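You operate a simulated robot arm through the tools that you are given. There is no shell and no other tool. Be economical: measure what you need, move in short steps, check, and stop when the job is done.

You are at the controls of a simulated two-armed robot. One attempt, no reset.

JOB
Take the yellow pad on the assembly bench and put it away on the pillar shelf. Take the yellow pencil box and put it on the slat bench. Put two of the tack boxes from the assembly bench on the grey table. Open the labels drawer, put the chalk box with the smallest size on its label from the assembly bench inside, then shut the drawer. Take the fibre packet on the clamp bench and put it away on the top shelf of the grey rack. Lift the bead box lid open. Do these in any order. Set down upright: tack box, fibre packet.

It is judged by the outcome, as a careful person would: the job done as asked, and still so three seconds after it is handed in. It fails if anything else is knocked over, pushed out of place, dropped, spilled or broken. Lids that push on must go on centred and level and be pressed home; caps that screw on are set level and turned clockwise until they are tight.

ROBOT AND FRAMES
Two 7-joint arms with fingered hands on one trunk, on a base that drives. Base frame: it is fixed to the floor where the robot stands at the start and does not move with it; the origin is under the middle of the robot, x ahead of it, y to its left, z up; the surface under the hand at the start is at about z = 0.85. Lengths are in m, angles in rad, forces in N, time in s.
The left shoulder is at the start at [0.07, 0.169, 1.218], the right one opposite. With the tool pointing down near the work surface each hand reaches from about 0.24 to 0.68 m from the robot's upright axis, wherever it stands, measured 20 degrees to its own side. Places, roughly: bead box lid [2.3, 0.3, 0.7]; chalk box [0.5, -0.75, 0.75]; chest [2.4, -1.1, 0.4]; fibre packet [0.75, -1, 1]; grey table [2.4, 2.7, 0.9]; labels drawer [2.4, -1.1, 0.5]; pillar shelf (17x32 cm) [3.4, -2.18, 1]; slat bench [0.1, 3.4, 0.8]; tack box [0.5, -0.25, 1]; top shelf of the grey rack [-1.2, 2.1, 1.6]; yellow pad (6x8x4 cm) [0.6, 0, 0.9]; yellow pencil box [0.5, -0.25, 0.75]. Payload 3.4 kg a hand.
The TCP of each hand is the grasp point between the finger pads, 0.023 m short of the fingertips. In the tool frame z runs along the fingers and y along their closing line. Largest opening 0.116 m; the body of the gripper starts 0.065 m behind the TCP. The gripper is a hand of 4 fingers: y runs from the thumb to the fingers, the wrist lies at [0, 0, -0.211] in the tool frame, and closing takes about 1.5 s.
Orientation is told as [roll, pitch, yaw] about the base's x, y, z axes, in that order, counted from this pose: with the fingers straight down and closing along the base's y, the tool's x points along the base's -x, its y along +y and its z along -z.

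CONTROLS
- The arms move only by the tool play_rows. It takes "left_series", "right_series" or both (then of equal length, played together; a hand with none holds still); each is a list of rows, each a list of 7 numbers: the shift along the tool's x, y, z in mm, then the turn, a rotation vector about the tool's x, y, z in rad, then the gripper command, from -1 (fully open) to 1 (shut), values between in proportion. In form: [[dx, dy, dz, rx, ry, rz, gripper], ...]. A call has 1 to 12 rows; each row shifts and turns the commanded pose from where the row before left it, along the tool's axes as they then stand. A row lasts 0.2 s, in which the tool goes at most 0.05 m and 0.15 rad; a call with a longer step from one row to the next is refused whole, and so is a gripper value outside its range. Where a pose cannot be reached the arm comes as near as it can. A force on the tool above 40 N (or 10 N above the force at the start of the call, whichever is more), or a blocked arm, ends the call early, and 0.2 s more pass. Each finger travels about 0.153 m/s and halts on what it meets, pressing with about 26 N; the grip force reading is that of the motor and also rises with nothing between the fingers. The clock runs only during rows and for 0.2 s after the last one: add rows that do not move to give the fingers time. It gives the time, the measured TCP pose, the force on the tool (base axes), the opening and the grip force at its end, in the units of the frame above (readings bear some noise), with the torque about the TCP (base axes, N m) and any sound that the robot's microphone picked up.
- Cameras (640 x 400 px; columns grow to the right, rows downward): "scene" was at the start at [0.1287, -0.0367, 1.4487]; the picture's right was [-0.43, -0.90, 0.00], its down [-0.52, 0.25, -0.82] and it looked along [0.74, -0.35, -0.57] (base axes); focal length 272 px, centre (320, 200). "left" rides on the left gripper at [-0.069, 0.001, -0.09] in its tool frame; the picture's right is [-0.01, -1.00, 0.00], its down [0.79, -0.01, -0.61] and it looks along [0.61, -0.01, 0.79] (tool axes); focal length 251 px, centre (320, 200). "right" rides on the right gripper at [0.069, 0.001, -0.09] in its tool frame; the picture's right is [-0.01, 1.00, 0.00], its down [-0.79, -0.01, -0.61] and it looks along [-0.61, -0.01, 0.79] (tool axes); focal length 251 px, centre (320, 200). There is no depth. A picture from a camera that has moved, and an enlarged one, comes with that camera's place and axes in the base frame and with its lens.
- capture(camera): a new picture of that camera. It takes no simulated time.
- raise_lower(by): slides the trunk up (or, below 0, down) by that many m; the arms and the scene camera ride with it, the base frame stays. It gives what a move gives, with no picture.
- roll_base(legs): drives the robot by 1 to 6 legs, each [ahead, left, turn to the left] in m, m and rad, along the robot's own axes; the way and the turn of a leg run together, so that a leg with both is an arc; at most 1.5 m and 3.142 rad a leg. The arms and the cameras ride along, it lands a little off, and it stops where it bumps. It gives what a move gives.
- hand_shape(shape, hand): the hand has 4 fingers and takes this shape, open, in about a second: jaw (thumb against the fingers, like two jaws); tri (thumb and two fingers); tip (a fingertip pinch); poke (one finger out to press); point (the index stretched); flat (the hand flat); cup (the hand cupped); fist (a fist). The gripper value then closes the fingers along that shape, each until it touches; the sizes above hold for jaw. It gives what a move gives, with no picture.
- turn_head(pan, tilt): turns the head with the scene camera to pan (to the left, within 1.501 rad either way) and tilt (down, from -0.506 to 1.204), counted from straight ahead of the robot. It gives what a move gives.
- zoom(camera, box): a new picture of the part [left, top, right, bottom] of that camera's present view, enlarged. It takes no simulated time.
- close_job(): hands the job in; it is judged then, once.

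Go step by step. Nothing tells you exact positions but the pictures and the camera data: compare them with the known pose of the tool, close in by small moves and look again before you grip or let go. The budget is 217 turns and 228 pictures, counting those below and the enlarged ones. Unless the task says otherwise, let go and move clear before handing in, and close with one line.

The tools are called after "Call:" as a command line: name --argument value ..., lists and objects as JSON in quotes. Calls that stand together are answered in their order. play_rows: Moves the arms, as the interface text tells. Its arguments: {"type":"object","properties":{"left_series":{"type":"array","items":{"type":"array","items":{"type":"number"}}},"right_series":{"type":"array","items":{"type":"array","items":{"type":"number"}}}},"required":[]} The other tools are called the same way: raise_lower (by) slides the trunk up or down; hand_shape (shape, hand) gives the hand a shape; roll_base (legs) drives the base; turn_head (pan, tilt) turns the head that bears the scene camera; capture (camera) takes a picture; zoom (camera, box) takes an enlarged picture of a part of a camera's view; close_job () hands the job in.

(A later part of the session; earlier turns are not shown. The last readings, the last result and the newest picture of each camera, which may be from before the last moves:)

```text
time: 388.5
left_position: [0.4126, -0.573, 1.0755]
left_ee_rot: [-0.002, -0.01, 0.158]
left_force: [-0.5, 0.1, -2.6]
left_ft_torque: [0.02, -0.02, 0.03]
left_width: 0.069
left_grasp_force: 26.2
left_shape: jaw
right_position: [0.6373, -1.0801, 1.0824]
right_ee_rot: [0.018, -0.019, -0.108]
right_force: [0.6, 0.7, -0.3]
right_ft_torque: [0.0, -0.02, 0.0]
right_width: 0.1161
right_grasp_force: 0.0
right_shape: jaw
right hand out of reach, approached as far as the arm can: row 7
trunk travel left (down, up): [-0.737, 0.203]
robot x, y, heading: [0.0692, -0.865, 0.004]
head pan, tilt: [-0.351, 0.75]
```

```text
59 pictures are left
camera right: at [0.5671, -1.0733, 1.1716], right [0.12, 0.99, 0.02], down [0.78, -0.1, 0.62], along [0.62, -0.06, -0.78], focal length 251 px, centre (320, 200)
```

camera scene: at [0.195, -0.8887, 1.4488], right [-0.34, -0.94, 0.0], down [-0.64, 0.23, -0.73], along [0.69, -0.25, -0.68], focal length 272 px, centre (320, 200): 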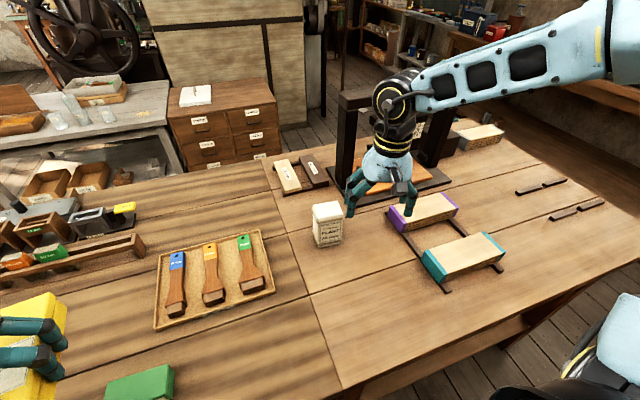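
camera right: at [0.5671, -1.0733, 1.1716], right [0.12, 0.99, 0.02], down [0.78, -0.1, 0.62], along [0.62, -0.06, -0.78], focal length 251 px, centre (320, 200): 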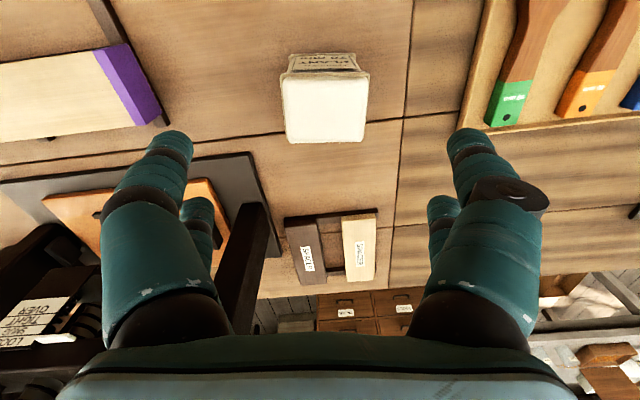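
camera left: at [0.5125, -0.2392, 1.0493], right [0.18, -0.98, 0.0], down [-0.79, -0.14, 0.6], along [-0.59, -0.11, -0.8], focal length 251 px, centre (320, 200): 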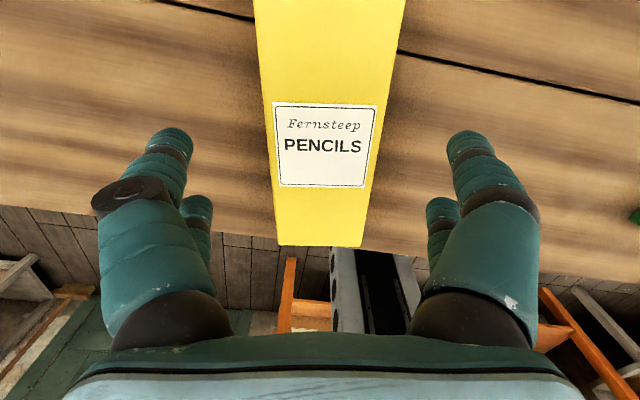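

Good alignment. Lift the left hand out of the way, then lower the trunk 0.12 m.

Call:
play_rows --left_series '[[0, 0, -35, 0, 0, 0, 1], [0, 0, -35, 0, 0, 0, 1], [0, 0, -35, 0, 0, 0, 1], [0, 0, -30, 0, 0, 0, 1]]' --right_series '[[0, 5, 0, 0, 0, 0, -1], [0, 0, 0, 0, 0, 0, -1], [0, 0, 0, 0, 0, 0, -1], [0, 0, 0, 0, 0, 0, -1]]'

Call:
raise_lower --by -0.11

Call:
capture --camera "right"

```text
time: 389.5
left_position: [0.4102, -0.5748, 1.2113]
left_ee_rot: [0.0, -0.006, 0.156]
left_force: [0.9, 0.4, -2.0]
left_ft_torque: [-0.03, 0.01, -0.01]
left_width: 0.0689
left_grasp_force: 26.0
left_shape: jaw
right_position: [0.6348, -1.0775, 1.0815]
right_ee_rot: [0.018, -0.018, -0.108]
right_force: [-0.3, 0.3, -0.6]
right_ft_torque: [-0.02, -0.01, 0.0]
right_width: 0.1157
right_grasp_force: 0.1
right_shape: jaw
right hand out of reach, approached as far as the arm can: row 1
trunk travel left (down, up): [-0.737, 0.203]
robot x, y, heading: [0.0664, -0.8593, -0.001]
head pan, tilt: [-0.351, 0.75]
```

```text
time: 390.9
left_position: [0.4099, -0.5737, 1.101]
left_ee_rot: [-0.001, -0.008, 0.157]
left_force: [0.3, 1.1, -1.9]
left_ft_torque: [-0.01, -0.02, 0.01]
left_width: 0.0684
left_grasp_force: 25.8
left_shape: jaw
right_position: [0.6341, -1.0779, 0.9716]
right_ee_rot: [0.017, -0.019, -0.106]
right_force: [0.4, -0.5, 0.0]
right_ft_torque: [0.02, -0.01, -0.01]
right_width: 0.1157
right_grasp_force: 0.1
right_shape: jaw
trunk travel left (down, up): [-0.627, 0.313]
robot x, y, heading: [0.0687, -0.8602, -0.001]
head pan, tilt: [-0.351, 0.75]
```

```text
58 pictures are left
camera right: at [0.5661, -1.0705, 1.061], right [0.12, 0.99, 0.02], down [0.78, -0.1, 0.62], along [0.62, -0.06, -0.78], focal length 251 px, centre (320, 200)
```

right: 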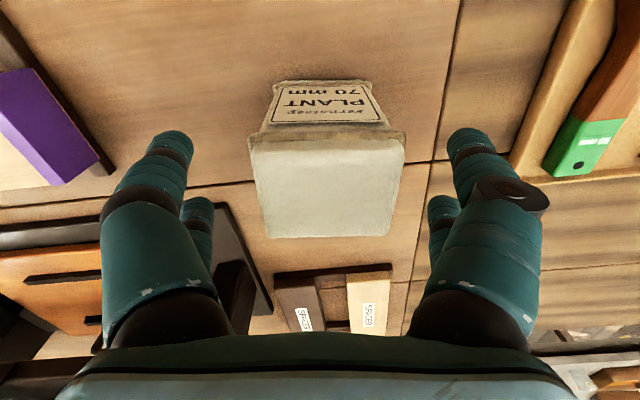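

Centred. Continue down ~6.5 cm (trunk, then check).

Call:
raise_lower --by -0.064

Call:
play_rows --right_series '[[-4, 2, 0, 0, 0, 0, -1], [-4, 0, 0, 0, 0, 0, -1], [0, 0, 0, 0, 0, 0, -0.8]]'

Call:
capture --camera "right"

```text
time: 391.7
left_position: [0.4088, -0.5733, 1.0466]
left_ee_rot: [-0.003, -0.014, 0.157]
left_force: [0.3, -0.8, -2.4]
left_ft_torque: [0.02, 0.03, 0.0]
left_width: 0.0688
left_grasp_force: 26.0
left_shape: jaw
right_position: [0.6363, -1.0752, 0.9246]
right_ee_rot: [0.025, -0.035, -0.111]
right_force: [-2.0, 1.6, 19.2]
right_ft_torque: [-0.12, 0.12, -0.03]
right_width: 0.1156
right_grasp_force: 0.0
right_shape: jaw
trunk travel left (down, up): [-0.572, 0.368]
robot x, y, heading: [0.0666, -0.8624, -0.006]
head pan, tilt: [-0.351, 0.75]
stopped: the force on the tool passed its limit at 51 N (the readings are from after the stop); the commanded pose is now the measured one
```

```text
time: 392.5
left_position: [0.4076, -0.5732, 1.0461]
left_ee_rot: [-0.003, -0.012, 0.157]
left_force: [-0.8, -1.0, -1.5]
left_ft_torque: [-0.03, 0.02, 0.0]
left_width: 0.0689
left_grasp_force: 26.2
left_shape: jaw
right_position: [0.6383, -1.0759, 0.9238]
right_ee_rot: [0.022, -0.034, -0.109]
right_force: [-1.8, 4.4, 15.0]
right_ft_torque: [-0.19, 0.14, -0.04]
right_width: 0.0643
right_grasp_force: 26.3
right_shape: jaw
right hand out of reach, approached as far as the arm can: row 1, 2
trunk travel left (down, up): [-0.572, 0.368]
robot x, y, heading: [0.0671, -0.8643, 0.004]
head pan, tilt: [-0.351, 0.75]
```

```text
57 pictures are left
camera right: at [0.5674, -1.0705, 1.0128], right [0.12, 0.99, 0.02], down [0.77, -0.1, 0.63], along [0.63, -0.06, -0.77], focal length 251 px, centre (320, 200)
```

right: 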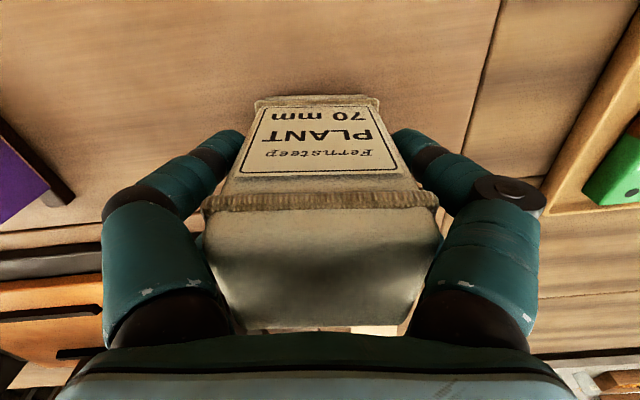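

The palm met the packet's top and the fingers are already on its sides. Close firmly and lift a little.

Call:
play_rows --right_series '[[0, 0, -2, 0, 0, 0, 1], [0, 0, 0, 0, 0, 0, 1], [0, 0, 0, 0, 0, 0, 1], [0, 0, 0, 0, 0, 0, 1], [0, 0, -10, 0, 0, 0, 1], [0, 0, -20, 0, 0, 0, 1], [0, 0, 0, 0, 0, 0, 1]]'

Call:
zoom --camera "scene" --box '[230, 120, 430, 270]'

```text
time: 394.1
left_position: [0.4111, -0.5729, 1.0444]
left_ee_rot: [-0.001, -0.008, 0.157]
left_force: [-0.5, -0.1, -2.5]
left_ft_torque: [0.01, 0.0, 0.0]
left_width: 0.0687
left_grasp_force: 25.4
left_shape: jaw
right_position: [0.6413, -1.081, 0.9552]
right_ee_rot: [0.023, -0.03, -0.11]
right_force: [0.6, -0.4, -2.2]
right_ft_torque: [0.01, -0.03, -0.01]
right_width: 0.0643
right_grasp_force: 25.9
right_shape: jaw
trunk travel left (down, up): [-0.572, 0.368]
robot x, y, heading: [0.0666, -0.8611, 0.001]
head pan, tilt: [-0.351, 0.75]
```

```text
2.67 times, centred on (330, 195) of scene
camera zoom: at [0.1957, -0.8889, 1.2836], right [-0.35, -0.94, 0.0], down [-0.64, 0.24, -0.73], along [0.69, -0.25, -0.68], focal length 726 px, centre (293, 213)
```

zoom: 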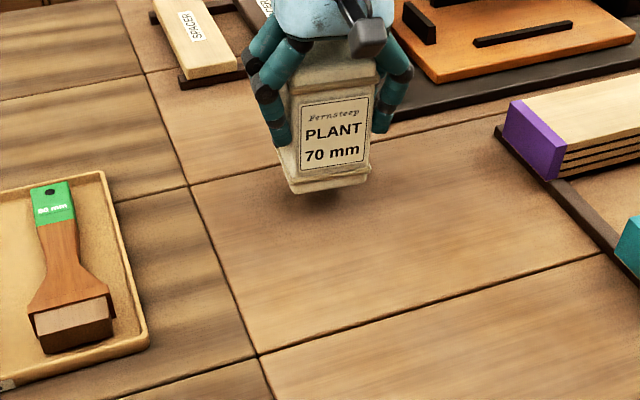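

Fibre packet is held upright. Raise the trunk, tuck the right hand in, back off and drive left along the bench.

Call:
play_rows --right_series '[[0, 0, -40, 0, 0, 0, 1], [0, 0, -40, 0, 0, 0, 1], [25, -10, -30, 0, 0, 0, 1], [35, -20, 0, 0, 0, 0, 1], [35, -20, 0, 0, 0, 0, 1], [35, -25, 0, 0, 0, 0, 1], [35, -25, 0, 0, 0, 0, 1]]'

Call:
raise_lower --by 0.165

Call:
roll_base --legs '[[-0.26, 0, 0], [0, 1.3, 0], [0, 0.45, 0], [0, 0, 1.57], [0, 0.22, 0]]'

Call:
turn_head --pan 0.35 --tilt 0.25

Call:
capture --camera "scene"

```text
time: 395.7
left_position: [0.4083, -0.5748, 1.0469]
left_ee_rot: [0.002, -0.012, 0.157]
left_force: [-0.2, -0.7, -1.5]
left_ft_torque: [-0.02, -0.02, -0.02]
left_width: 0.0692
left_grasp_force: 26.1
left_shape: jaw
right_position: [0.4511, -1.1657, 1.0538]
right_ee_rot: [0.025, -0.03, -0.109]
right_force: [0.7, -0.3, -0.8]
right_ft_torque: [0.06, 0.01, -0.01]
right_width: 0.0645
right_grasp_force: 25.7
right_shape: jaw
right hand out of reach, approached as far as the arm can: row 2
trunk travel left (down, up): [-0.572, 0.368]
robot x, y, heading: [0.065, -0.8616, -0.002]
head pan, tilt: [-0.351, 0.75]
```

```text
time: 397.6
left_position: [0.4107, -0.5735, 1.2109]
left_ee_rot: [0.0, -0.007, 0.157]
left_force: [-0.1, -1.1, -2.4]
left_ft_torque: [0.02, 0.02, 0.0]
left_width: 0.0691
left_grasp_force: 25.9
left_shape: jaw
right_position: [0.4518, -1.166, 1.2195]
right_ee_rot: [0.021, -0.03, -0.11]
right_force: [1.4, 0.1, -2.1]
right_ft_torque: [-0.02, 0.02, -0.01]
right_width: 0.0643
right_grasp_force: 25.9
right_shape: jaw
trunk travel left (down, up): [-0.737, 0.203]
robot x, y, heading: [0.0684, -0.8634, -0.001]
head pan, tilt: [-0.351, 0.75]
```

```text
time: 413.1
left_position: [-0.7195, 1.2321, 1.2124]
left_ee_rot: [0.001, -0.008, 1.756]
left_force: [0.7, -0.1, -2.4]
left_ft_torque: [-0.01, 0.0, -0.01]
left_width: 0.0687
left_grasp_force: 25.8
left_shape: jaw
right_position: [-0.1287, 1.2886, 1.2191]
right_ee_rot: [0.024, -0.03, 1.489]
right_force: [-0.3, 0.4, -1.2]
right_ft_torque: [0.03, 0.02, -0.01]
right_width: 0.0643
right_grasp_force: 26.1
right_shape: jaw
trunk travel left (down, up): [-0.737, 0.203]
robot x, y, heading: [-0.4229, 0.8962, 1.593]
head pan, tilt: [-0.351, 0.75]
```

```text
time: 414.2
left_position: [-0.7197, 1.2307, 1.2115]
left_ee_rot: [0.0, -0.011, 1.756]
left_force: [0.1, 0.0, -1.7]
left_ft_torque: [0.02, 0.01, -0.02]
left_width: 0.0687
left_grasp_force: 25.7
left_shape: jaw
right_position: [-0.1294, 1.2896, 1.22]
right_ee_rot: [0.023, -0.03, 1.489]
right_force: [-0.6, -0.4, -0.8]
right_ft_torque: [0.0, 0.01, 0.02]
right_width: 0.0639
right_grasp_force: 25.8
right_shape: jaw
trunk travel left (down, up): [-0.737, 0.203]
robot x, y, heading: [-0.4226, 0.8963, 1.601]
head pan, tilt: [0.351, 0.25]
```

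```text
55 pictures are left
camera scene: at [-0.4593, 1.0355, 1.4938], right [0.93, 0.37, 0.0], down [0.09, -0.23, -0.97], along [-0.36, 0.9, -0.25], focal length 272 px, centre (320, 200)
```

scene: 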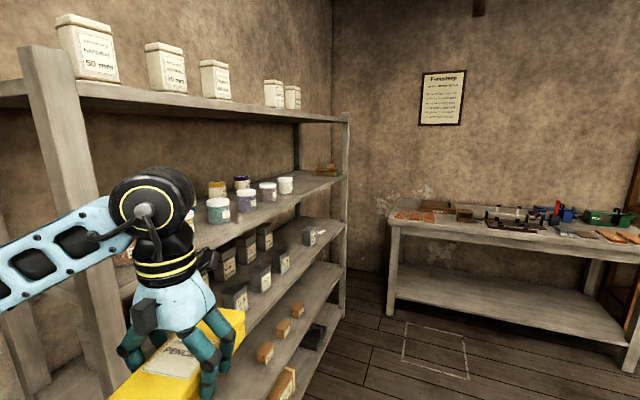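

The left elbow is near the rack, so I turn the body right while passing, then straighten up in front of the slat bench.

Call:
roll_base --legs '[[0, -0.07, 0], [0, 0, -0.7], [1.014, 0.806, 0], [0.552, -0.134, 0], [0, 0, 0.67]]'

Call:
turn_head --pan 0.0 --tilt 0.6

Call:
capture --camera "scene"

```text
time: 427.8
left_position: [-0.1951, 2.8842, 1.2123]
left_ee_rot: [0.0, -0.009, 1.729]
left_force: [-0.5, -0.2, -2.1]
left_ft_torque: [0.01, 0.02, 0.01]
left_width: 0.0686
left_grasp_force: 25.9
left_shape: jaw
right_position: [0.3977, 2.9262, 1.219]
right_ee_rot: [0.023, -0.031, 1.46]
right_force: [0.5, -0.1, -1.5]
right_ft_torque: [0.03, 0.0, 0.02]
right_width: 0.0638
right_grasp_force: 25.8
right_shape: jaw
trunk travel left (down, up): [-0.737, 0.203]
robot x, y, heading: [0.0933, 2.5443, 1.565]
head pan, tilt: [0.351, 0.25]
```

```text
time: 428.6
left_position: [-0.1952, 2.8835, 1.2108]
left_ee_rot: [0.0, -0.01, 1.728]
left_force: [0.4, 0.7, -1.5]
left_ft_torque: [0.01, 0.02, 0.04]
left_width: 0.0687
left_grasp_force: 26.1
left_shape: jaw
right_position: [0.3968, 2.926, 1.219]
right_ee_rot: [0.022, -0.03, 1.461]
right_force: [0.5, -0.7, -1.8]
right_ft_torque: [0.03, -0.03, 0.01]
right_width: 0.0637
right_grasp_force: 25.8
right_shape: jaw
trunk travel left (down, up): [-0.737, 0.203]
robot x, y, heading: [0.093, 2.5405, 1.571]
head pan, tilt: [0.0, 0.6]
```

```text
54 pictures are left
camera scene: at [0.0926, 2.6821, 1.4617], right [1.0, 0.0, 0.0], down [0.0, -0.56, -0.83], along [0.0, 0.83, -0.56], focal length 272 px, centre (320, 200)
```

scene: 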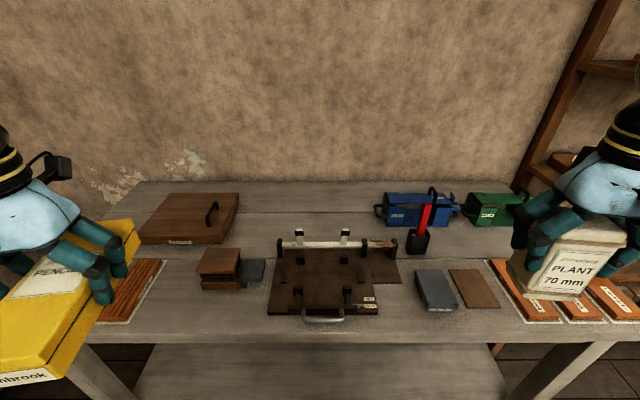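

Free strip at the front-left of the bench: centre about (−0.17, 3.11). Turn the pencil box parallel to the edge and move closer.

Call:
play_rows --left_series '[[0, 0, 0, 0, 0, -0.141, 1], [0, 0, 0, 0, 0, -0.141, 1], [0, 0, 0, 0, 0, -0.141, 1], [0, 0, 0, 0, 0, -0.141, 1], [0, 0, 0, 0, 0, -0.141, 1], [0, 0, 0, 0, 0, -0.141, 1], [0, 0, 0, 0, 0, -0.141, 1], [0, 0, 0, 0, 0, -0.141, 1], [0, 0, 0, 0, 0, -0.141, 1], [0, 0, 0, 0, 0, -0.141, 1], [0, 0, 0, 0, 0, 0, 1]]'

Call:
roll_base --legs '[[0.1, 0, 0]]'

```text
time: 431.1
left_position: [-0.1948, 2.8832, 1.2126]
left_ee_rot: [-0.009, -0.003, 3.141]
left_force: [-0.3, 0.8, -2.5]
left_ft_torque: [0.0, 0.0, 0.01]
left_width: 0.0686
left_grasp_force: 25.7
left_shape: jaw
right_position: [0.3979, 2.9257, 1.2195]
right_ee_rot: [0.021, -0.028, 1.461]
right_force: [-0.3, -0.6, -1.3]
right_ft_torque: [-0.03, 0.01, 0.0]
right_width: 0.0638
right_grasp_force: 26.2
right_shape: jaw
trunk travel left (down, up): [-0.737, 0.203]
robot x, y, heading: [0.0922, 2.5415, 1.572]
head pan, tilt: [0.0, 0.6]
```

```text
time: 432.2
left_position: [-0.193, 2.984, 1.2129]
left_ee_rot: [-0.011, -0.002, 3.137]
left_force: [0.4, -0.7, -0.9]
left_ft_torque: [0.01, 0.01, 0.02]
left_width: 0.0685
left_grasp_force: 25.8
left_shape: jaw
right_position: [0.3995, 3.0253, 1.2201]
right_ee_rot: [0.023, -0.032, 1.459]
right_force: [-0.3, -1.3, -1.6]
right_ft_torque: [0.01, 0.0, -0.03]
right_width: 0.0637
right_grasp_force: 25.9
right_shape: jaw
trunk travel left (down, up): [-0.737, 0.203]
robot x, y, heading: [0.0961, 2.6447, 1.57]
head pan, tilt: [0.0, 0.6]
```

Call:
play_rows --left_series '[[3, -16.4, 30, 0, 0, 0, 1], [3, -16.4, 30, 0, 0, 0, 1], [3, -16.4, 30, 0, 0, 0, 1], [3, -16.4, 30, 0, 0, 0, 1], [3, -16.4, 30, 0, 0, 0, 1], [3, -16.4, 30, 0, 0, 0, 1], [3, -16.4, 30, 0, 0, 0, 1], [2, -16.4, 30, 0, 0, 0, 1], [0, 0, 0, 0, 0, 0, 1]]'

Call:
capture --camera "scene"

Call:
capture --camera "left"

```text
time: 434.2
left_position: [-0.1712, 3.1179, 0.9722]
left_ee_rot: [-0.009, -0.002, 3.137]
left_force: [0.5, 0.3, -1.0]
left_ft_torque: [0.0, 0.02, 0.02]
left_width: 0.0686
left_grasp_force: 25.8
left_shape: jaw
right_position: [0.3988, 3.0269, 1.2192]
right_ee_rot: [0.024, -0.029, 1.458]
right_force: [-0.2, 0.0, -1.0]
right_ft_torque: [0.0, 0.01, 0.0]
right_width: 0.0638
right_grasp_force: 26.4
right_shape: jaw
trunk travel left (down, up): [-0.737, 0.203]
robot x, y, heading: [0.0932, 2.6439, 1.567]
head pan, tilt: [0.0, 0.6]
```

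```text
53 pictures are left
camera scene: at [0.0933, 2.7835, 1.4616], right [1.0, 0.0, 0.0], down [0.0, -0.57, -0.82], along [0.0, 0.82, -0.57], focal length 272 px, centre (320, 200)
```

scene: 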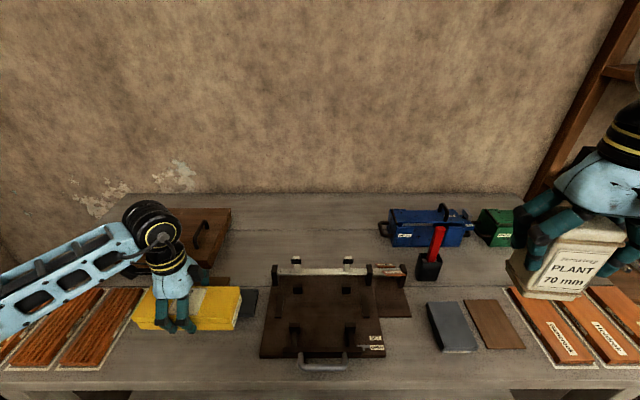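

```text
52 pictures are left
camera left: at [-0.239, 3.1166, 1.0614], right [0.0, 1.0, 0.01], down [0.8, 0.0, 0.61], along [0.61, 0.01, -0.8], focal length 251 px, centre (320, 200)
```

left: 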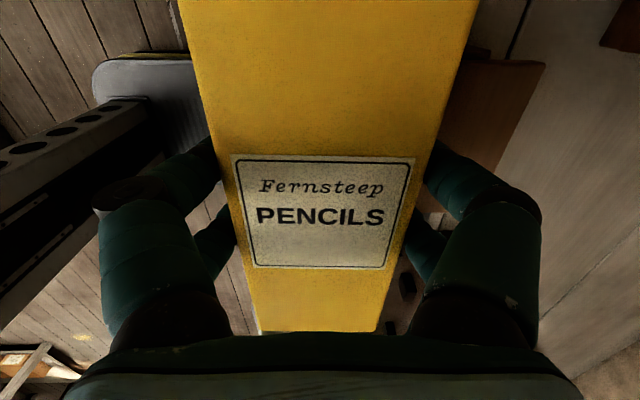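

The bench is higher (~0.89) and shallower than assumed, so that spot is too tight. Pull back and take a closer look at the left strip.

Call:
play_rows --left_series '[[0, 30, -35, 0, 0, 0, 1], [0, 35, -30, 0, 0, 0, 1], [0, 40, -20, 0, 0, 0, 1], [0, 40, 0, 0, 0, 0, 1], [0, 40, 0, 0, 0, 0, 1], [0, 0, 0, 0, 0, 0, 1]]'

Call:
turn_head --pan 0.45 --tilt 0.85

Call:
capture --camera "scene"

```text
time: 435.6
left_position: [-0.1728, 2.9478, 1.055]
left_ee_rot: [-0.007, -0.001, 3.136]
left_force: [1.0, 0.8, -1.9]
left_ft_torque: [-0.06, -0.01, 0.06]
left_width: 0.0683
left_grasp_force: 25.9
left_shape: jaw
left hand out of reach, approached as far as the arm can: row 5
right_position: [0.3999, 3.0284, 1.2196]
right_ee_rot: [0.022, -0.029, 1.459]
right_force: [-0.4, 0.9, -2.2]
right_ft_torque: [0.04, -0.02, 0.0]
right_width: 0.0636
right_grasp_force: 25.9
right_shape: jaw
trunk travel left (down, up): [-0.737, 0.203]
robot x, y, heading: [0.0914, 2.6434, 1.569]
head pan, tilt: [0.0, 0.6]
```

```text
time: 436.5
left_position: [-0.1719, 2.9461, 1.0558]
left_ee_rot: [-0.009, -0.001, 3.137]
left_force: [-0.3, -0.3, -2.1]
left_ft_torque: [0.01, -0.01, 0.0]
left_width: 0.0688
left_grasp_force: 25.9
left_shape: jaw
right_position: [0.3975, 3.0268, 1.2203]
right_ee_rot: [0.021, -0.03, 1.46]
right_force: [-0.3, -0.6, -1.3]
right_ft_torque: [-0.02, -0.01, 0.02]
right_width: 0.0637
right_grasp_force: 26.0
right_shape: jaw
trunk travel left (down, up): [-0.737, 0.203]
robot x, y, heading: [0.0889, 2.6431, 1.57]
head pan, tilt: [0.45, 0.85]
```

```text
51 pictures are left
camera scene: at [0.0593, 2.7656, 1.4408], right [0.9, 0.43, 0.0], down [0.32, -0.68, -0.66], along [-0.28, 0.6, -0.75], focal length 272 px, centre (320, 200)
```

scene: 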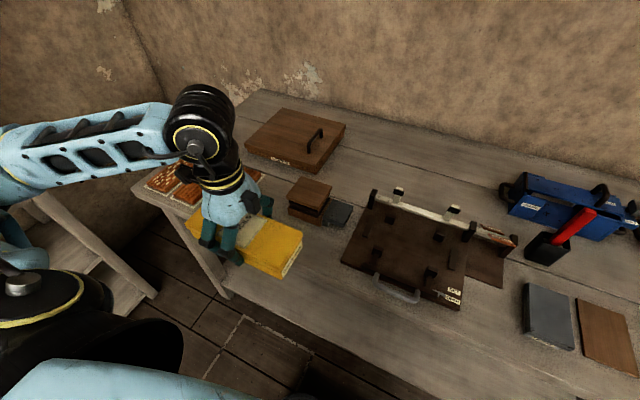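

Triangulating the bench corner gives top z≈0.80, so the strip is in fact y 3.05–3.19: the box fits with its centre at (−0.19, 3.105). Move there and check.

Call:
play_rows --left_series '[[-5, -35, 10, 0, 0, 0, 1], [-5, -35, 15, 0, 0, 0, 1], [-5, -35, 20, 0, 0, 0, 1], [-3, -30, 25, 0, 0, 0, 1], [0, -24, 30, 0, 0, 0, 1], [0, 0, 30, 0, 0, 0, 1], [0, 0, 15, 0, 0, 0, 1], [0, 0, 0, 0, 0, 0, 1]]'

Call:
zoom --camera "scene" --box '[150, 140, 410, 340]'

Call:
capture --camera "left"

```text
time: 438.1
left_position: [-0.1898, 3.1053, 0.9259]
left_ee_rot: [-0.029, -0.001, 3.138]
left_force: [2.2, -14.3, 26.7]
left_ft_torque: [0.95, 0.01, 0.04]
left_width: 0.0659
left_grasp_force: 25.6
left_shape: jaw
right_position: [0.3988, 3.0221, 1.2212]
right_ee_rot: [0.024, -0.034, 1.462]
right_force: [-0.4, 0.2, -2.3]
right_ft_torque: [-0.01, -0.03, -0.01]
right_width: 0.0635
right_grasp_force: 26.3
right_shape: jaw
trunk travel left (down, up): [-0.737, 0.203]
robot x, y, heading: [0.0936, 2.646, 1.564]
head pan, tilt: [0.45, 0.85]
heard: click
stopped in row 7 (left hand): the force on the tool passed its limit at 47 N (the readings are from after the stop); the commanded pose is now the measured one
```

```text
2.00 times, centred on (280, 240) of scene
camera zoom: at [0.0611, 2.7604, 1.4416], right [0.9, 0.43, 0.0], down [0.32, -0.67, -0.66], along [-0.29, 0.6, -0.75], focal length 544 px, centre (400, 120)
```

zoom: 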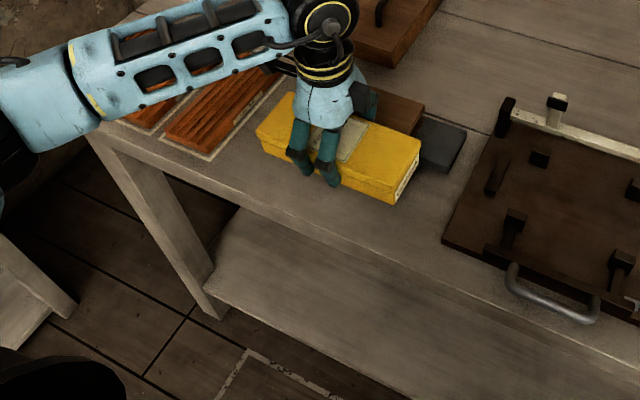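

```text
49 pictures are left
camera left: at [-0.2575, 3.1023, 1.0144], right [-0.01, 1.0, 0.03], down [0.8, -0.01, 0.61], along [0.61, 0.03, -0.8], focal length 251 px, centre (320, 200)
```

left: 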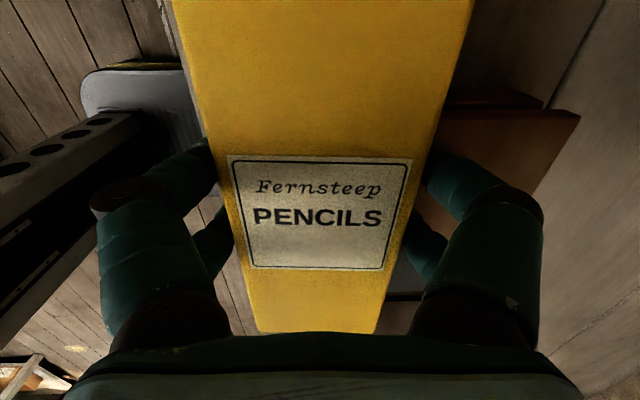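

The far side touched the block: the bench is really ~0.89 high, with its front edge near y≈2.98. Raise, shift 6 cm toward me, and check the block.

Call:
play_rows --left_series '[[0, 0, -10, 0, 0, 0, 1], [0, 0, -15, 0, 0, 0, 1], [0, 28, 0, 0.029, 0, 0, 1], [0, 28, 0, 0, 0, 0, 1], [0, 0, 0, 0, 0, 0, 1]]'

Call:
zoom --camera "scene" --box '[150, 140, 410, 340]'

```text
time: 439.3
left_position: [-0.1902, 3.0516, 0.9431]
left_ee_rot: [-0.052, -0.002, 3.14]
left_force: [-0.3, -0.6, -3.0]
left_ft_torque: [0.02, 0.02, 0.01]
left_width: 0.0669
left_grasp_force: 25.9
left_shape: jaw
right_position: [0.3983, 3.0279, 1.2194]
right_ee_rot: [0.023, -0.028, 1.461]
right_force: [0.5, 0.9, -1.5]
right_ft_torque: [0.0, 0.0, 0.0]
right_width: 0.0639
right_grasp_force: 26.9
right_shape: jaw
trunk travel left (down, up): [-0.737, 0.203]
robot x, y, heading: [0.0933, 2.6432, 1.571]
head pan, tilt: [0.45, 0.85]
```

```text
2.00 times, centred on (280, 240) of scene
camera zoom: at [0.0594, 2.767, 1.4406], right [0.9, 0.43, 0.0], down [0.32, -0.68, -0.66], along [-0.29, 0.59, -0.75], focal length 544 px, centre (400, 120)
```

zoom: 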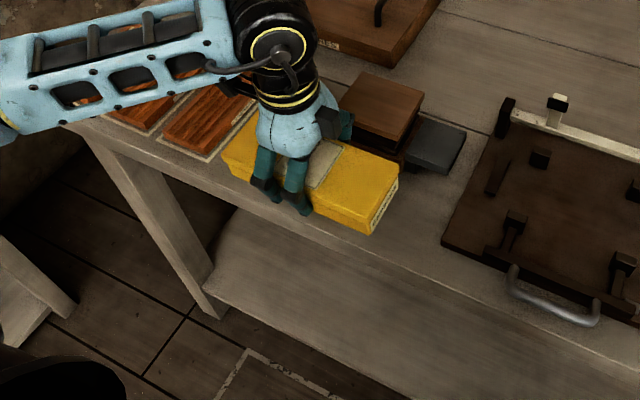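

The block hasn't moved. Level the hand again and lower to contact here.

Call:
play_rows --left_series '[[0, 0, -3, -0.045, 0, 0, 1], [0, 0, 0, 0, 0, 0, 1], [0, 0, 5, 0, 0, 0, 1], [0, 0, 5, 0, 0, 0, 1], [0, 0, 4, 0, 0, 0, 1], [0, 0, 4, 0, 0, 0, 1], [0, 0, 4, 0, 0, 0, 1], [0, 0, 4, 0, 0, 0, 1], [0, 0, 0, 0, 0, 0, 1]]'

Call:
zoom --camera "scene" --box '[180, 160, 340, 260]'

```text
time: 441.3
left_position: [-0.1918, 3.051, 0.9192]
left_ee_rot: [-0.007, -0.001, 3.139]
left_force: [0.2, 0.0, -2.2]
left_ft_torque: [0.0, 0.01, 0.03]
left_width: 0.0668
left_grasp_force: 25.5
left_shape: jaw
right_position: [0.398, 3.0284, 1.2195]
right_ee_rot: [0.025, -0.03, 1.461]
right_force: [-0.2, -0.1, -2.6]
right_ft_torque: [0.02, 0.05, -0.02]
right_width: 0.064
right_grasp_force: 25.8
right_shape: jaw
trunk travel left (down, up): [-0.737, 0.203]
robot x, y, heading: [0.0926, 2.6427, 1.565]
head pan, tilt: [0.45, 0.85]
```

```text
4.00 times, centred on (260, 210) of scene
camera zoom: at [0.0591, 2.766, 1.4407], right [0.9, 0.43, 0.0], down [0.33, -0.68, -0.66], along [-0.29, 0.59, -0.75], focal length 1089 px, centre (560, 160)
```

zoom: 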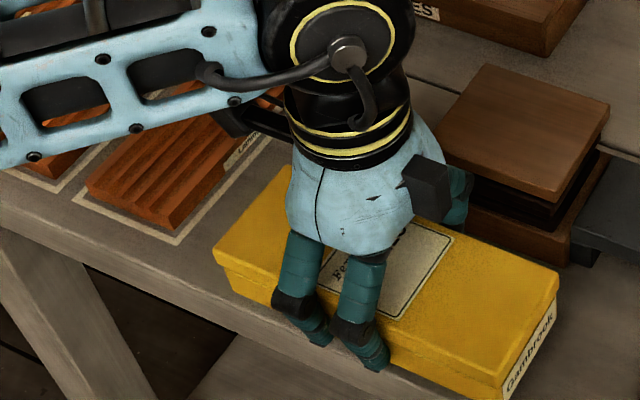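

No contact yet at this height, so I keep lowering gently; the contact height will settle the true bench level.

Call:
play_rows --left_series '[[0, 0, 5, 0, 0, 0, 1], [0, 0, 5, 0, 0, 0, 1], [0, 0, 5, 0, 0, 0, 1], [0, 0, 5, 0, 0, 0, 1], [0, 0, 5, 0, 0, 0, 1], [0, 0, 5, 0, 0, 0, 1], [0, 0, 5, 0, 0, 0, 1], [0, 0, 0, 0, 0, 0, 1]]'

Call:
zoom --camera "scene" --box '[180, 160, 340, 260]'

```text
time: 443.1
left_position: [-0.1911, 3.0521, 0.8852]
left_ee_rot: [-0.005, 0.001, 3.139]
left_force: [0.3, 0.0, -1.9]
left_ft_torque: [0.03, 0.03, 0.0]
left_width: 0.0671
left_grasp_force: 25.8
left_shape: jaw
right_position: [0.399, 3.0282, 1.22]
right_ee_rot: [0.023, -0.03, 1.46]
right_force: [-0.2, 0.0, -1.2]
right_ft_torque: [0.0, 0.0, -0.02]
right_width: 0.0636
right_grasp_force: 26.0
right_shape: jaw
trunk travel left (down, up): [-0.737, 0.203]
robot x, y, heading: [0.093, 2.6451, 1.569]
head pan, tilt: [0.45, 0.85]
```

```text
4.00 times, centred on (260, 210) of scene
camera zoom: at [0.0591, 2.766, 1.4407], right [0.9, 0.43, 0.0], down [0.33, -0.68, -0.66], along [-0.29, 0.59, -0.75], focal length 1089 px, centre (560, 160)
```

zoom: 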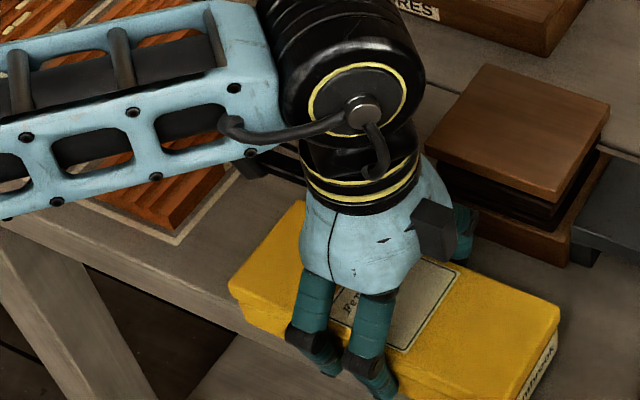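

Bench must be at ≈0.83 with its edge near 3.02–3.04, block front at ≈3.16. Shift 2.8 cm inward and continue down.

Call:
play_rows --left_series '[[0, -14, 0, 0, 0, 0, 1], [0, -14, 0, 0, 0, 0, 1], [0, 0, 6, 0, 0, 0, 1], [0, 0, 5, 0, 0, 0, 1], [0, 0, 4, 0, 0, 0, 1], [0, 0, 4, 0, 0, 0, 1], [0, 0, 4, 0, 0, 0, 1], [0, 0, 4, 0, 0, 0, 1], [0, 0, 4, 0, 0, 0, 1], [0, 0, 4, 0, 0, 0, 1], [0, 0, 0, 0, 0, 0, 1]]'

Call:
zoom --camera "scene" --box '[180, 160, 340, 260]'

```text
time: 444.2
left_position: [-0.1905, 3.0808, 0.8797]
left_ee_rot: [-0.021, -0.002, -3.142]
left_force: [-1.1, -7.9, 27.7]
left_ft_torque: [-0.96, 0.11, -0.11]
left_width: 0.067
left_grasp_force: 26.0
left_shape: jaw
right_position: [0.399, 3.0233, 1.2203]
right_ee_rot: [0.024, -0.035, 1.46]
right_force: [-0.5, -0.5, -1.4]
right_ft_torque: [-0.02, 0.02, -0.02]
right_width: 0.0638
right_grasp_force: 26.1
right_shape: jaw
trunk travel left (down, up): [-0.737, 0.203]
robot x, y, heading: [0.0958, 2.6428, 1.57]
head pan, tilt: [0.45, 0.85]
stopped in row 5 (left hand): the force on the tool passed its limit at 45 N (the readings are from after the stop); the commanded pose is now the measured one
```

```text
4.00 times, centred on (260, 210) of scene
camera zoom: at [0.0608, 2.7611, 1.4414], right [0.9, 0.43, 0.0], down [0.32, -0.68, -0.66], along [-0.29, 0.6, -0.75], focal length 1089 px, centre (560, 160)
```

zoom: 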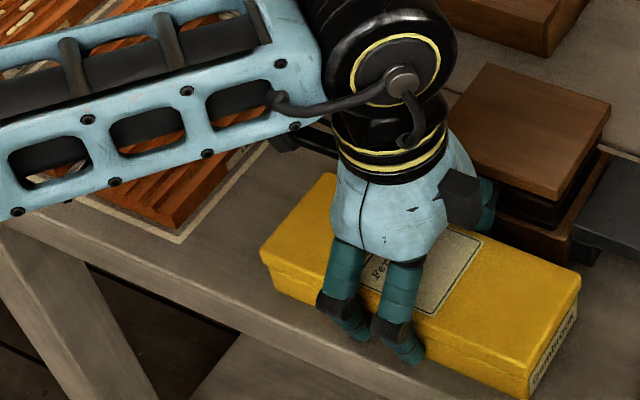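

Contact: bench z≈0.845, box resting on it. Release with a small opening and rise.

Call:
play_rows --left_series '[[0, 0, 1, -0.01, 0, 0, 0.8], [0, 0, 0, 0, 0, 0, 0.0], [0, 0, 0, 0, 0, 0, -0.25], [0, 0, 0, 0, 0, 0, -0.4], [0, 0, 0, 0, 0, 0, -0.4], [0, 0, -6, 0, 0, 0, -0.4], [0, 0, -20, 0, 0, 0, -0.4], [0, 0, -40, 0, 0, 0, -0.4], [0, 0, -40, 0, 0, 0, -0.4], [0, 0, -40, 0, 0, 0, -0.4], [0, 20, -40, 0, 0, 0, -0.4], [0, 30, -20, 0, 0, 0, -0.4]]'

Call:
capture --camera "scene"

```text
time: 446.8
left_position: [-0.1904, 3.0307, 1.0843]
left_ee_rot: [-0.008, -0.003, 3.143]
left_force: [-0.6, -0.5, -0.5]
left_ft_torque: [0.05, 0.0, 0.0]
left_width: 0.081
left_grasp_force: 0.0
left_shape: jaw
right_position: [0.3981, 3.0255, 1.2201]
right_ee_rot: [0.021, -0.032, 1.462]
right_force: [-0.3, -0.2, -1.4]
right_ft_torque: [0.01, -0.01, 0.01]
right_width: 0.0637
right_grasp_force: 25.9
right_shape: jaw
trunk travel left (down, up): [-0.737, 0.203]
robot x, y, heading: [0.0931, 2.6416, 1.566]
head pan, tilt: [0.45, 0.85]
```

```text
44 pictures are left
camera scene: at [0.0589, 2.7637, 1.4409], right [0.9, 0.43, 0.0], down [0.33, -0.68, -0.66], along [-0.29, 0.6, -0.75], focal length 272 px, centre (320, 200)
```

scene: 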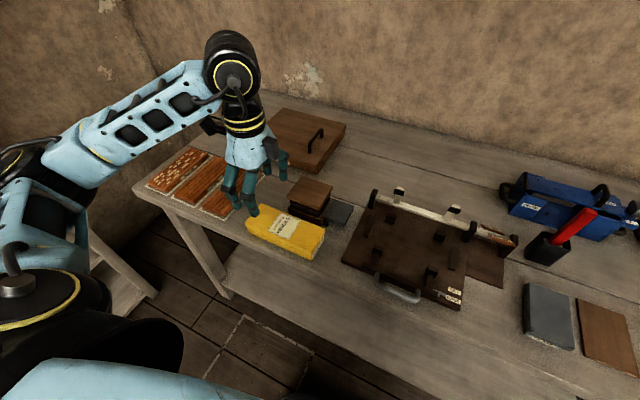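

Call:
zoom --camera "scene" --box '[200, 170, 360, 290]'

```text
3.33 times, centred on (280, 230) of scene
camera zoom: at [0.0589, 2.7637, 1.4409], right [0.9, 0.43, 0.0], down [0.33, -0.68, -0.66], along [-0.29, 0.6, -0.75], focal length 907 px, centre (453, 100)
```

zoom: 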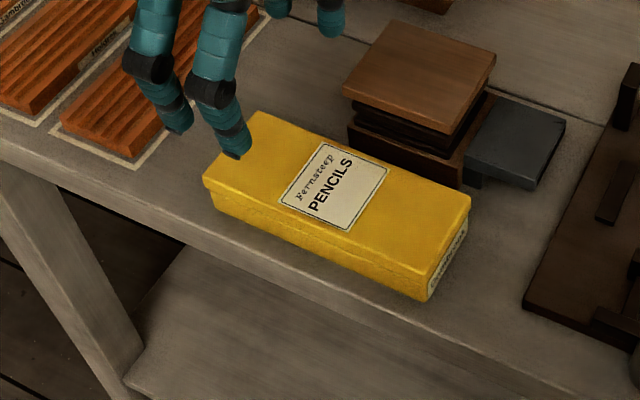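

Pencil box is placed. Now back off, turn to face the grey rack and raise the trunk for the fibre packet.

Call:
roll_base --legs '[[-0.45, 0, 0], [0, 0, 1.57]]'

Call:
raise_lower --by 0.2

Call:
turn_head --pan 0.0 --tilt 0.15

Call:
capture --camera "scene"

```text
time: 453.3
left_position: [-0.3065, 1.9147, 1.0826]
left_ee_rot: [-0.004, -0.002, -1.603]
left_force: [0.0, -0.2, -1.0]
left_ft_torque: [0.0, -0.04, -0.01]
left_width: 0.0809
left_grasp_force: 0.2
left_shape: jaw
right_position: [-0.2822, 2.5026, 1.2196]
right_ee_rot: [0.023, -0.029, 3.0]
right_force: [-0.3, 0.2, -1.5]
right_ft_torque: [0.0, -0.02, 0.01]
right_width: 0.0635
right_grasp_force: 26.0
right_shape: jaw
trunk travel left (down, up): [-0.737, 0.203]
robot x, y, heading: [0.0924, 2.1862, 3.108]
head pan, tilt: [0.45, 0.85]
```

```text
time: 455.5
left_position: [-0.3058, 1.9141, 1.2816]
left_ee_rot: [-0.005, -0.003, -1.604]
left_force: [0.1, 0.0, 0.3]
left_ft_torque: [-0.01, -0.01, 0.0]
left_width: 0.0812
left_grasp_force: 0.1
left_shape: jaw
right_position: [-0.2813, 2.5028, 1.4186]
right_ee_rot: [0.025, -0.029, 2.998]
right_force: [-0.2, -0.2, -1.3]
right_ft_torque: [-0.03, -0.03, 0.03]
right_width: 0.0632
right_grasp_force: 25.9
right_shape: jaw
trunk travel left (down, up): [-0.937, 0.003]
robot x, y, heading: [0.0897, 2.1852, 3.106]
head pan, tilt: [0.45, 0.85]
```

```text
time: 456.6
left_position: [-0.3059, 1.9152, 1.2817]
left_ee_rot: [-0.005, -0.003, -1.604]
left_force: [0.1, -0.3, 0.2]
left_ft_torque: [0.02, -0.04, -0.02]
left_width: 0.0811
left_grasp_force: 0.1
left_shape: jaw
right_position: [-0.2818, 2.5014, 1.4195]
right_ee_rot: [0.022, -0.03, 2.998]
right_force: [-0.7, -0.1, -1.7]
right_ft_torque: [0.0, -0.01, 0.01]
right_width: 0.0635
right_grasp_force: 25.9
right_shape: jaw
trunk travel left (down, up): [-0.937, 0.003]
robot x, y, heading: [0.0915, 2.1856, 3.107]
head pan, tilt: [0.0, 0.15]
```

```text
42 pictures are left
camera scene: at [-0.0515, 2.1922, 1.703], right [0.03, 1.0, 0.0], down [0.15, -0.01, -0.99], along [-0.99, 0.03, -0.15], focal length 272 px, centre (320, 200)
```

scene: 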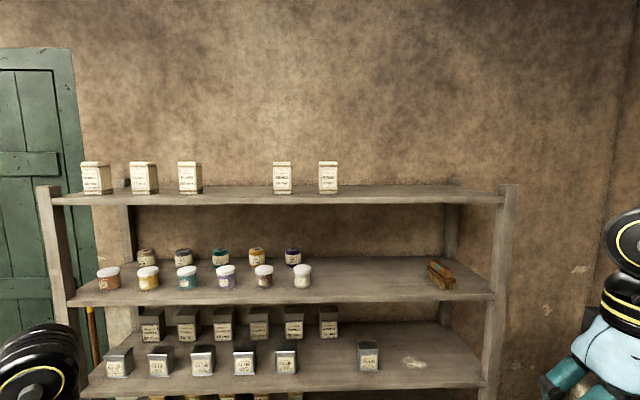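

Top shelf: z≈1.555, front x≈−1.02, free from y≈2.31 to 2.85; I'll set the packet at about (−1.14, 2.48). First raise the right hand and pull in the left, in the open.

Call:
play_rows --right_series '[[0, 0, -35, 0, 0, 0, 1], [0, 0, -35, 0, 0, 0, 1], [0, 0, -35, 0, 0, 0, 1], [0, 0, -35, 0, 0, 0, 1], [0, 0, -35, 0, 0, 0, 1], [0, 0, -35, 0, 0, 0, 1], [0, 0, -35, 0, 0, 0, 1], [0, 0, -35, 0, 0, 0, 1], [0, 0, 0, 0, 0, 0, 1]]' --left_series '[[0, 20, 0, 0, 0, 0, -0.4], [0, 20, 0, 0, 0, 0, -0.4], [0, 20, 0, 0, 0, 0, -0.4], [0, 20, 0, 0, 0, 0, -0.4], [0, 20, 0, 0, 0, 0, -0.4], [0, 20, 0, 0, 0, 0, -0.4], [0, 0, 0, 0, 0, 0, -0.4], [0, 0, 0, 0, 0, 0, -0.4], [0, 0, 0, 0, 0, 0, -0.4]]'

Call:
turn_head --pan -0.5 --tilt 0.1

Call:
capture --camera "scene"

```text
time: 458.6
left_position: [-0.2087, 1.9082, 1.2862]
left_ee_rot: [-0.004, 0.0, -1.603]
left_force: [-0.6, -0.1, 0.0]
left_ft_torque: [0.02, 0.01, 0.01]
left_width: 0.0811
left_grasp_force: 0.0
left_shape: jaw
left hand out of reach, approached as far as the arm can: row 5, 6
right_position: [-0.2599, 2.5061, 1.6165]
right_ee_rot: [0.022, -0.031, 2.998]
right_force: [0.6, -0.3, -2.1]
right_ft_torque: [-0.02, 0.02, -0.01]
right_width: 0.0631
right_grasp_force: 25.6
right_shape: jaw
right hand out of reach, approached as far as the arm can: row 6, 7, 8
trunk travel left (down, up): [-0.937, 0.003]
robot x, y, heading: [0.0936, 2.1843, 3.11]
head pan, tilt: [0.0, 0.15]
```

```text
time: 459.5
left_position: [-0.2101, 1.9079, 1.2847]
left_ee_rot: [-0.004, -0.001, -1.603]
left_force: [0.4, -0.5, 0.3]
left_ft_torque: [0.0, -0.01, -0.01]
left_width: 0.081
left_grasp_force: 0.0
left_shape: jaw
right_position: [-0.2597, 2.5062, 1.615]
right_ee_rot: [0.022, -0.031, 2.999]
right_force: [0.7, 0.1, -0.3]
right_ft_torque: [0.0, -0.06, -0.02]
right_width: 0.0637
right_grasp_force: 25.8
right_shape: jaw
trunk travel left (down, up): [-0.937, 0.003]
robot x, y, heading: [0.0969, 2.1873, 3.106]
head pan, tilt: [-0.499, 0.099]
```

```text
41 pictures are left
camera scene: at [-0.0384, 2.2357, 1.7077], right [0.51, 0.86, 0.0], down [0.09, -0.05, -0.99], along [-0.86, 0.51, -0.1], focal length 272 px, centre (320, 200)
```

scene: 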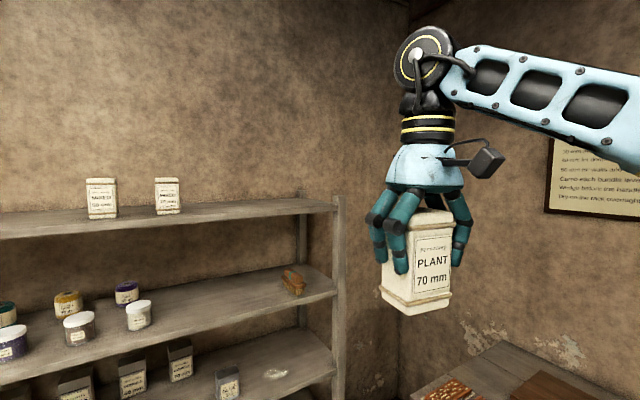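

Vertical limit here is z≈1.615; I test whether more height is available with the arm stretched further forward.

Call:
play_rows --right_series '[[-38, 5, -5, 0, 0, 0, 1], [-38, 5, -5, 0, 0, 0, 1], [-38, 5, -5, 0, 0, 0, 1], [-38, 5, -10, 0, 0, 0, 1], [-38, 5, -15, 0, 0, 0, 1], [0, 0, -20, 0, 0, 0, 1], [0, 0, -20, 0, 0, 0, 1], [0, 0, 0, 0, 0, 0, 1]]'

```text
time: 461.3
left_position: [-0.2114, 1.9076, 1.2847]
left_ee_rot: [-0.003, -0.004, -1.605]
left_force: [-0.1, 0.0, 0.7]
left_ft_torque: [0.0, -0.02, -0.02]
left_width: 0.0812
left_grasp_force: 0.0
left_shape: jaw
right_position: [-0.3651, 2.5157, 1.5775]
right_ee_rot: [0.023, -0.031, 2.998]
right_force: [-0.9, 0.0, -1.8]
right_ft_torque: [-0.03, 0.01, 0.01]
right_width: 0.0632
right_grasp_force: 26.1
right_shape: jaw
right hand out of reach, approached as far as the arm can: row 1, 2, 3, 4, 5, 6, 7
trunk travel left (down, up): [-0.937, 0.003]
robot x, y, heading: [0.0914, 2.1886, 3.103]
head pan, tilt: [-0.499, 0.099]
```

Top-down placing at that height is beyond the wrist. I'll re-grip the packet with a tilted hand: go back to the assembly bench, where the pencil box's former place is free.

Call:
play_rows --right_series '[[30, 0, 35, 0, 0, 0, 1], [30, 0, 35, 0, 0, 0, 1], [20, 0, 35, 0, 0, 0, 1], [0, 0, 35, 0, 0, 0, 1], [0, 0, 30, 0, 0, 0, 1]]'

Call:
raise_lower --by -0.15

Call:
roll_base --legs '[[0.4, 0, 0], [0, 1.35, 0], [0, 0, -3.105], [0.1, -0.8, 0], [0.16, 0, 0]]'

Call:
turn_head --pan -0.3 --tilt 0.8

Call:
capture --camera "scene"

```text
time: 462.5
left_position: [-0.2084, 1.9082, 1.2852]
left_ee_rot: [-0.003, 0.0, -1.604]
left_force: [0.3, -0.5, -0.5]
left_ft_torque: [-0.01, -0.01, 0.01]
left_width: 0.0811
left_grasp_force: 0.1
left_shape: jaw
right_position: [-0.2905, 2.5016, 1.4046]
right_ee_rot: [0.024, -0.03, 2.999]
right_force: [0.4, 0.3, -1.6]
right_ft_torque: [0.06, -0.04, 0.04]
right_width: 0.0632
right_grasp_force: 25.7
right_shape: jaw
trunk travel left (down, up): [-0.937, 0.003]
robot x, y, heading: [0.0924, 2.1866, 3.107]
head pan, tilt: [-0.499, 0.099]
```

```text
time: 464.2
left_position: [-0.2097, 1.9092, 1.1351]
left_ee_rot: [-0.003, -0.002, -1.605]
left_force: [0.0, 0.6, 0.1]
left_ft_torque: [-0.03, -0.02, 0.02]
left_width: 0.0808
left_grasp_force: 0.1
left_shape: jaw
right_position: [-0.2901, 2.501, 1.2562]
right_ee_rot: [0.023, -0.031, 2.999]
right_force: [-0.5, -0.3, -0.9]
right_ft_torque: [-0.03, -0.01, -0.02]
right_width: 0.0633
right_grasp_force: 25.8
right_shape: jaw
trunk travel left (down, up): [-0.787, 0.153]
robot x, y, heading: [0.095, 2.1839, 3.107]
head pan, tilt: [-0.499, 0.099]
```

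```text
time: 484.9
left_position: [0.2166, 0.3984, 1.1351]
left_ee_rot: [-0.008, -0.002, 1.644]
left_force: [-0.4, 0.0, 0.9]
left_ft_torque: [-0.01, 0.0, 0.03]
left_width: 0.081
left_grasp_force: 0.0
left_shape: jaw
right_position: [0.3577, -0.1837, 1.2572]
right_ee_rot: [0.022, -0.03, -0.037]
right_force: [0.1, 1.0, -1.2]
right_ft_torque: [0.03, -0.04, 0.0]
right_width: 0.0627
right_grasp_force: 25.7
right_shape: jaw
trunk travel left (down, up): [-0.787, 0.153]
robot x, y, heading: [-0.052, 0.0899, 0.072]
head pan, tilt: [-0.499, 0.099]
```

```text
time: 486.0
left_position: [0.2175, 0.3974, 1.1352]
left_ee_rot: [-0.005, -0.001, 1.641]
left_force: [-0.9, 0.0, -0.3]
left_ft_torque: [-0.01, -0.01, 0.01]
left_width: 0.0809
left_grasp_force: 0.1
left_shape: jaw
right_position: [0.3609, -0.1835, 1.257]
right_ee_rot: [0.023, -0.029, -0.035]
right_force: [0.3, 0.4, -1.1]
right_ft_torque: [0.01, 0.01, 0.01]
right_width: 0.0631
right_grasp_force: 25.8
right_shape: jaw
trunk travel left (down, up): [-0.787, 0.153]
robot x, y, heading: [-0.0549, 0.0901, 0.068]
head pan, tilt: [-0.3, 0.799]
```

```text
40 pictures are left
camera scene: at [0.0749, 0.0771, 1.4949], right [-0.23, -0.97, 0.0], down [-0.7, 0.16, -0.7], along [0.68, -0.16, -0.72], focal length 272 px, centre (320, 200)
```

scene: 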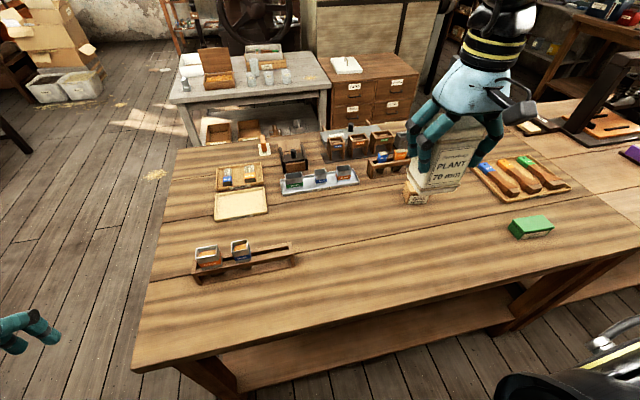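

Clear space. Lower the packet at about (0.42, −0.2): arm down 18 cm, trunk down 13 cm, then feel for the bench.

Call:
play_rows --right_series '[[-8, -2, 22, 0, 0, 0, 1], [-8, -2, 22, 0, 0, 0, 1], [-8, -2, 22, 0, 0, 0, 1], [-8, -2, 22, 0, 0, 0, 1], [-8, -2, 22, 0, 0, 0, 1], [-8, -2, 22, 0, 0, 0, 1], [-8, -2, 22, 0, 0, 0, 1], [0, 0, 26, 0, 0, 0, 1], [0, 0, 0, 0, 0, 0, 1]]'

Call:
raise_lower --by -0.13

Call:
play_rows --right_series '[[0, 0, 4, 0, 0, 0, 1], [0, 0, 4, 0, 0, 0, 1], [0, 0, 4, 0, 0, 0, 1], [0, 0, 4, 0, 0, 0, 1], [0, 0, 4, 0, 0, 0, 1], [0, 0, 0, 0, 0, 0, 1]]'

```text
time: 488.0
left_position: [0.2168, 0.3986, 1.134]
left_ee_rot: [-0.003, -0.004, 1.643]
left_force: [0.2, 0.3, -0.8]
left_ft_torque: [0.0, 0.01, -0.01]
left_width: 0.0811
left_grasp_force: 0.1
left_shape: jaw
right_position: [0.423, -0.1957, 1.0777]
right_ee_rot: [0.023, -0.029, -0.038]
right_force: [-0.5, -0.6, -1.3]
right_ft_torque: [0.02, -0.01, 0.01]
right_width: 0.063
right_grasp_force: 25.8
right_shape: jaw
trunk travel left (down, up): [-0.787, 0.153]
robot x, y, heading: [-0.0529, 0.0915, 0.069]
head pan, tilt: [-0.3, 0.799]
```

```text
time: 489.6
left_position: [0.2184, 0.3976, 1.0059]
left_ee_rot: [-0.003, -0.001, 1.643]
left_force: [0.8, 0.5, 2.0]
left_ft_torque: [0.02, 0.0, 0.02]
left_width: 0.0809
left_grasp_force: 0.1
left_shape: jaw
right_position: [0.4237, -0.1961, 0.948]
right_ee_rot: [0.022, -0.03, -0.037]
right_force: [0.1, -0.9, -1.4]
right_ft_torque: [-0.04, 0.01, 0.0]
right_width: 0.063
right_grasp_force: 26.3
right_shape: jaw
trunk travel left (down, up): [-0.657, 0.283]
robot x, y, heading: [-0.0515, 0.0934, 0.065]
head pan, tilt: [-0.3, 0.799]
```

```text
time: 491.0
left_position: [0.2177, 0.3983, 1.0048]
left_ee_rot: [-0.003, 0.0, 1.641]
left_force: [0.8, 0.1, -0.8]
left_ft_torque: [-0.03, 0.0, -0.02]
left_width: 0.0808
left_grasp_force: 0.0
left_shape: jaw
right_position: [0.4245, -0.1956, 0.9285]
right_ee_rot: [0.022, -0.03, -0.038]
right_force: [0.9, 0.1, -2.0]
right_ft_torque: [0.02, 0.0, 0.02]
right_width: 0.0627
right_grasp_force: 26.3
right_shape: jaw
trunk travel left (down, up): [-0.657, 0.283]
robot x, y, heading: [-0.0483, 0.0886, 0.067]
head pan, tilt: [-0.3, 0.799]
```

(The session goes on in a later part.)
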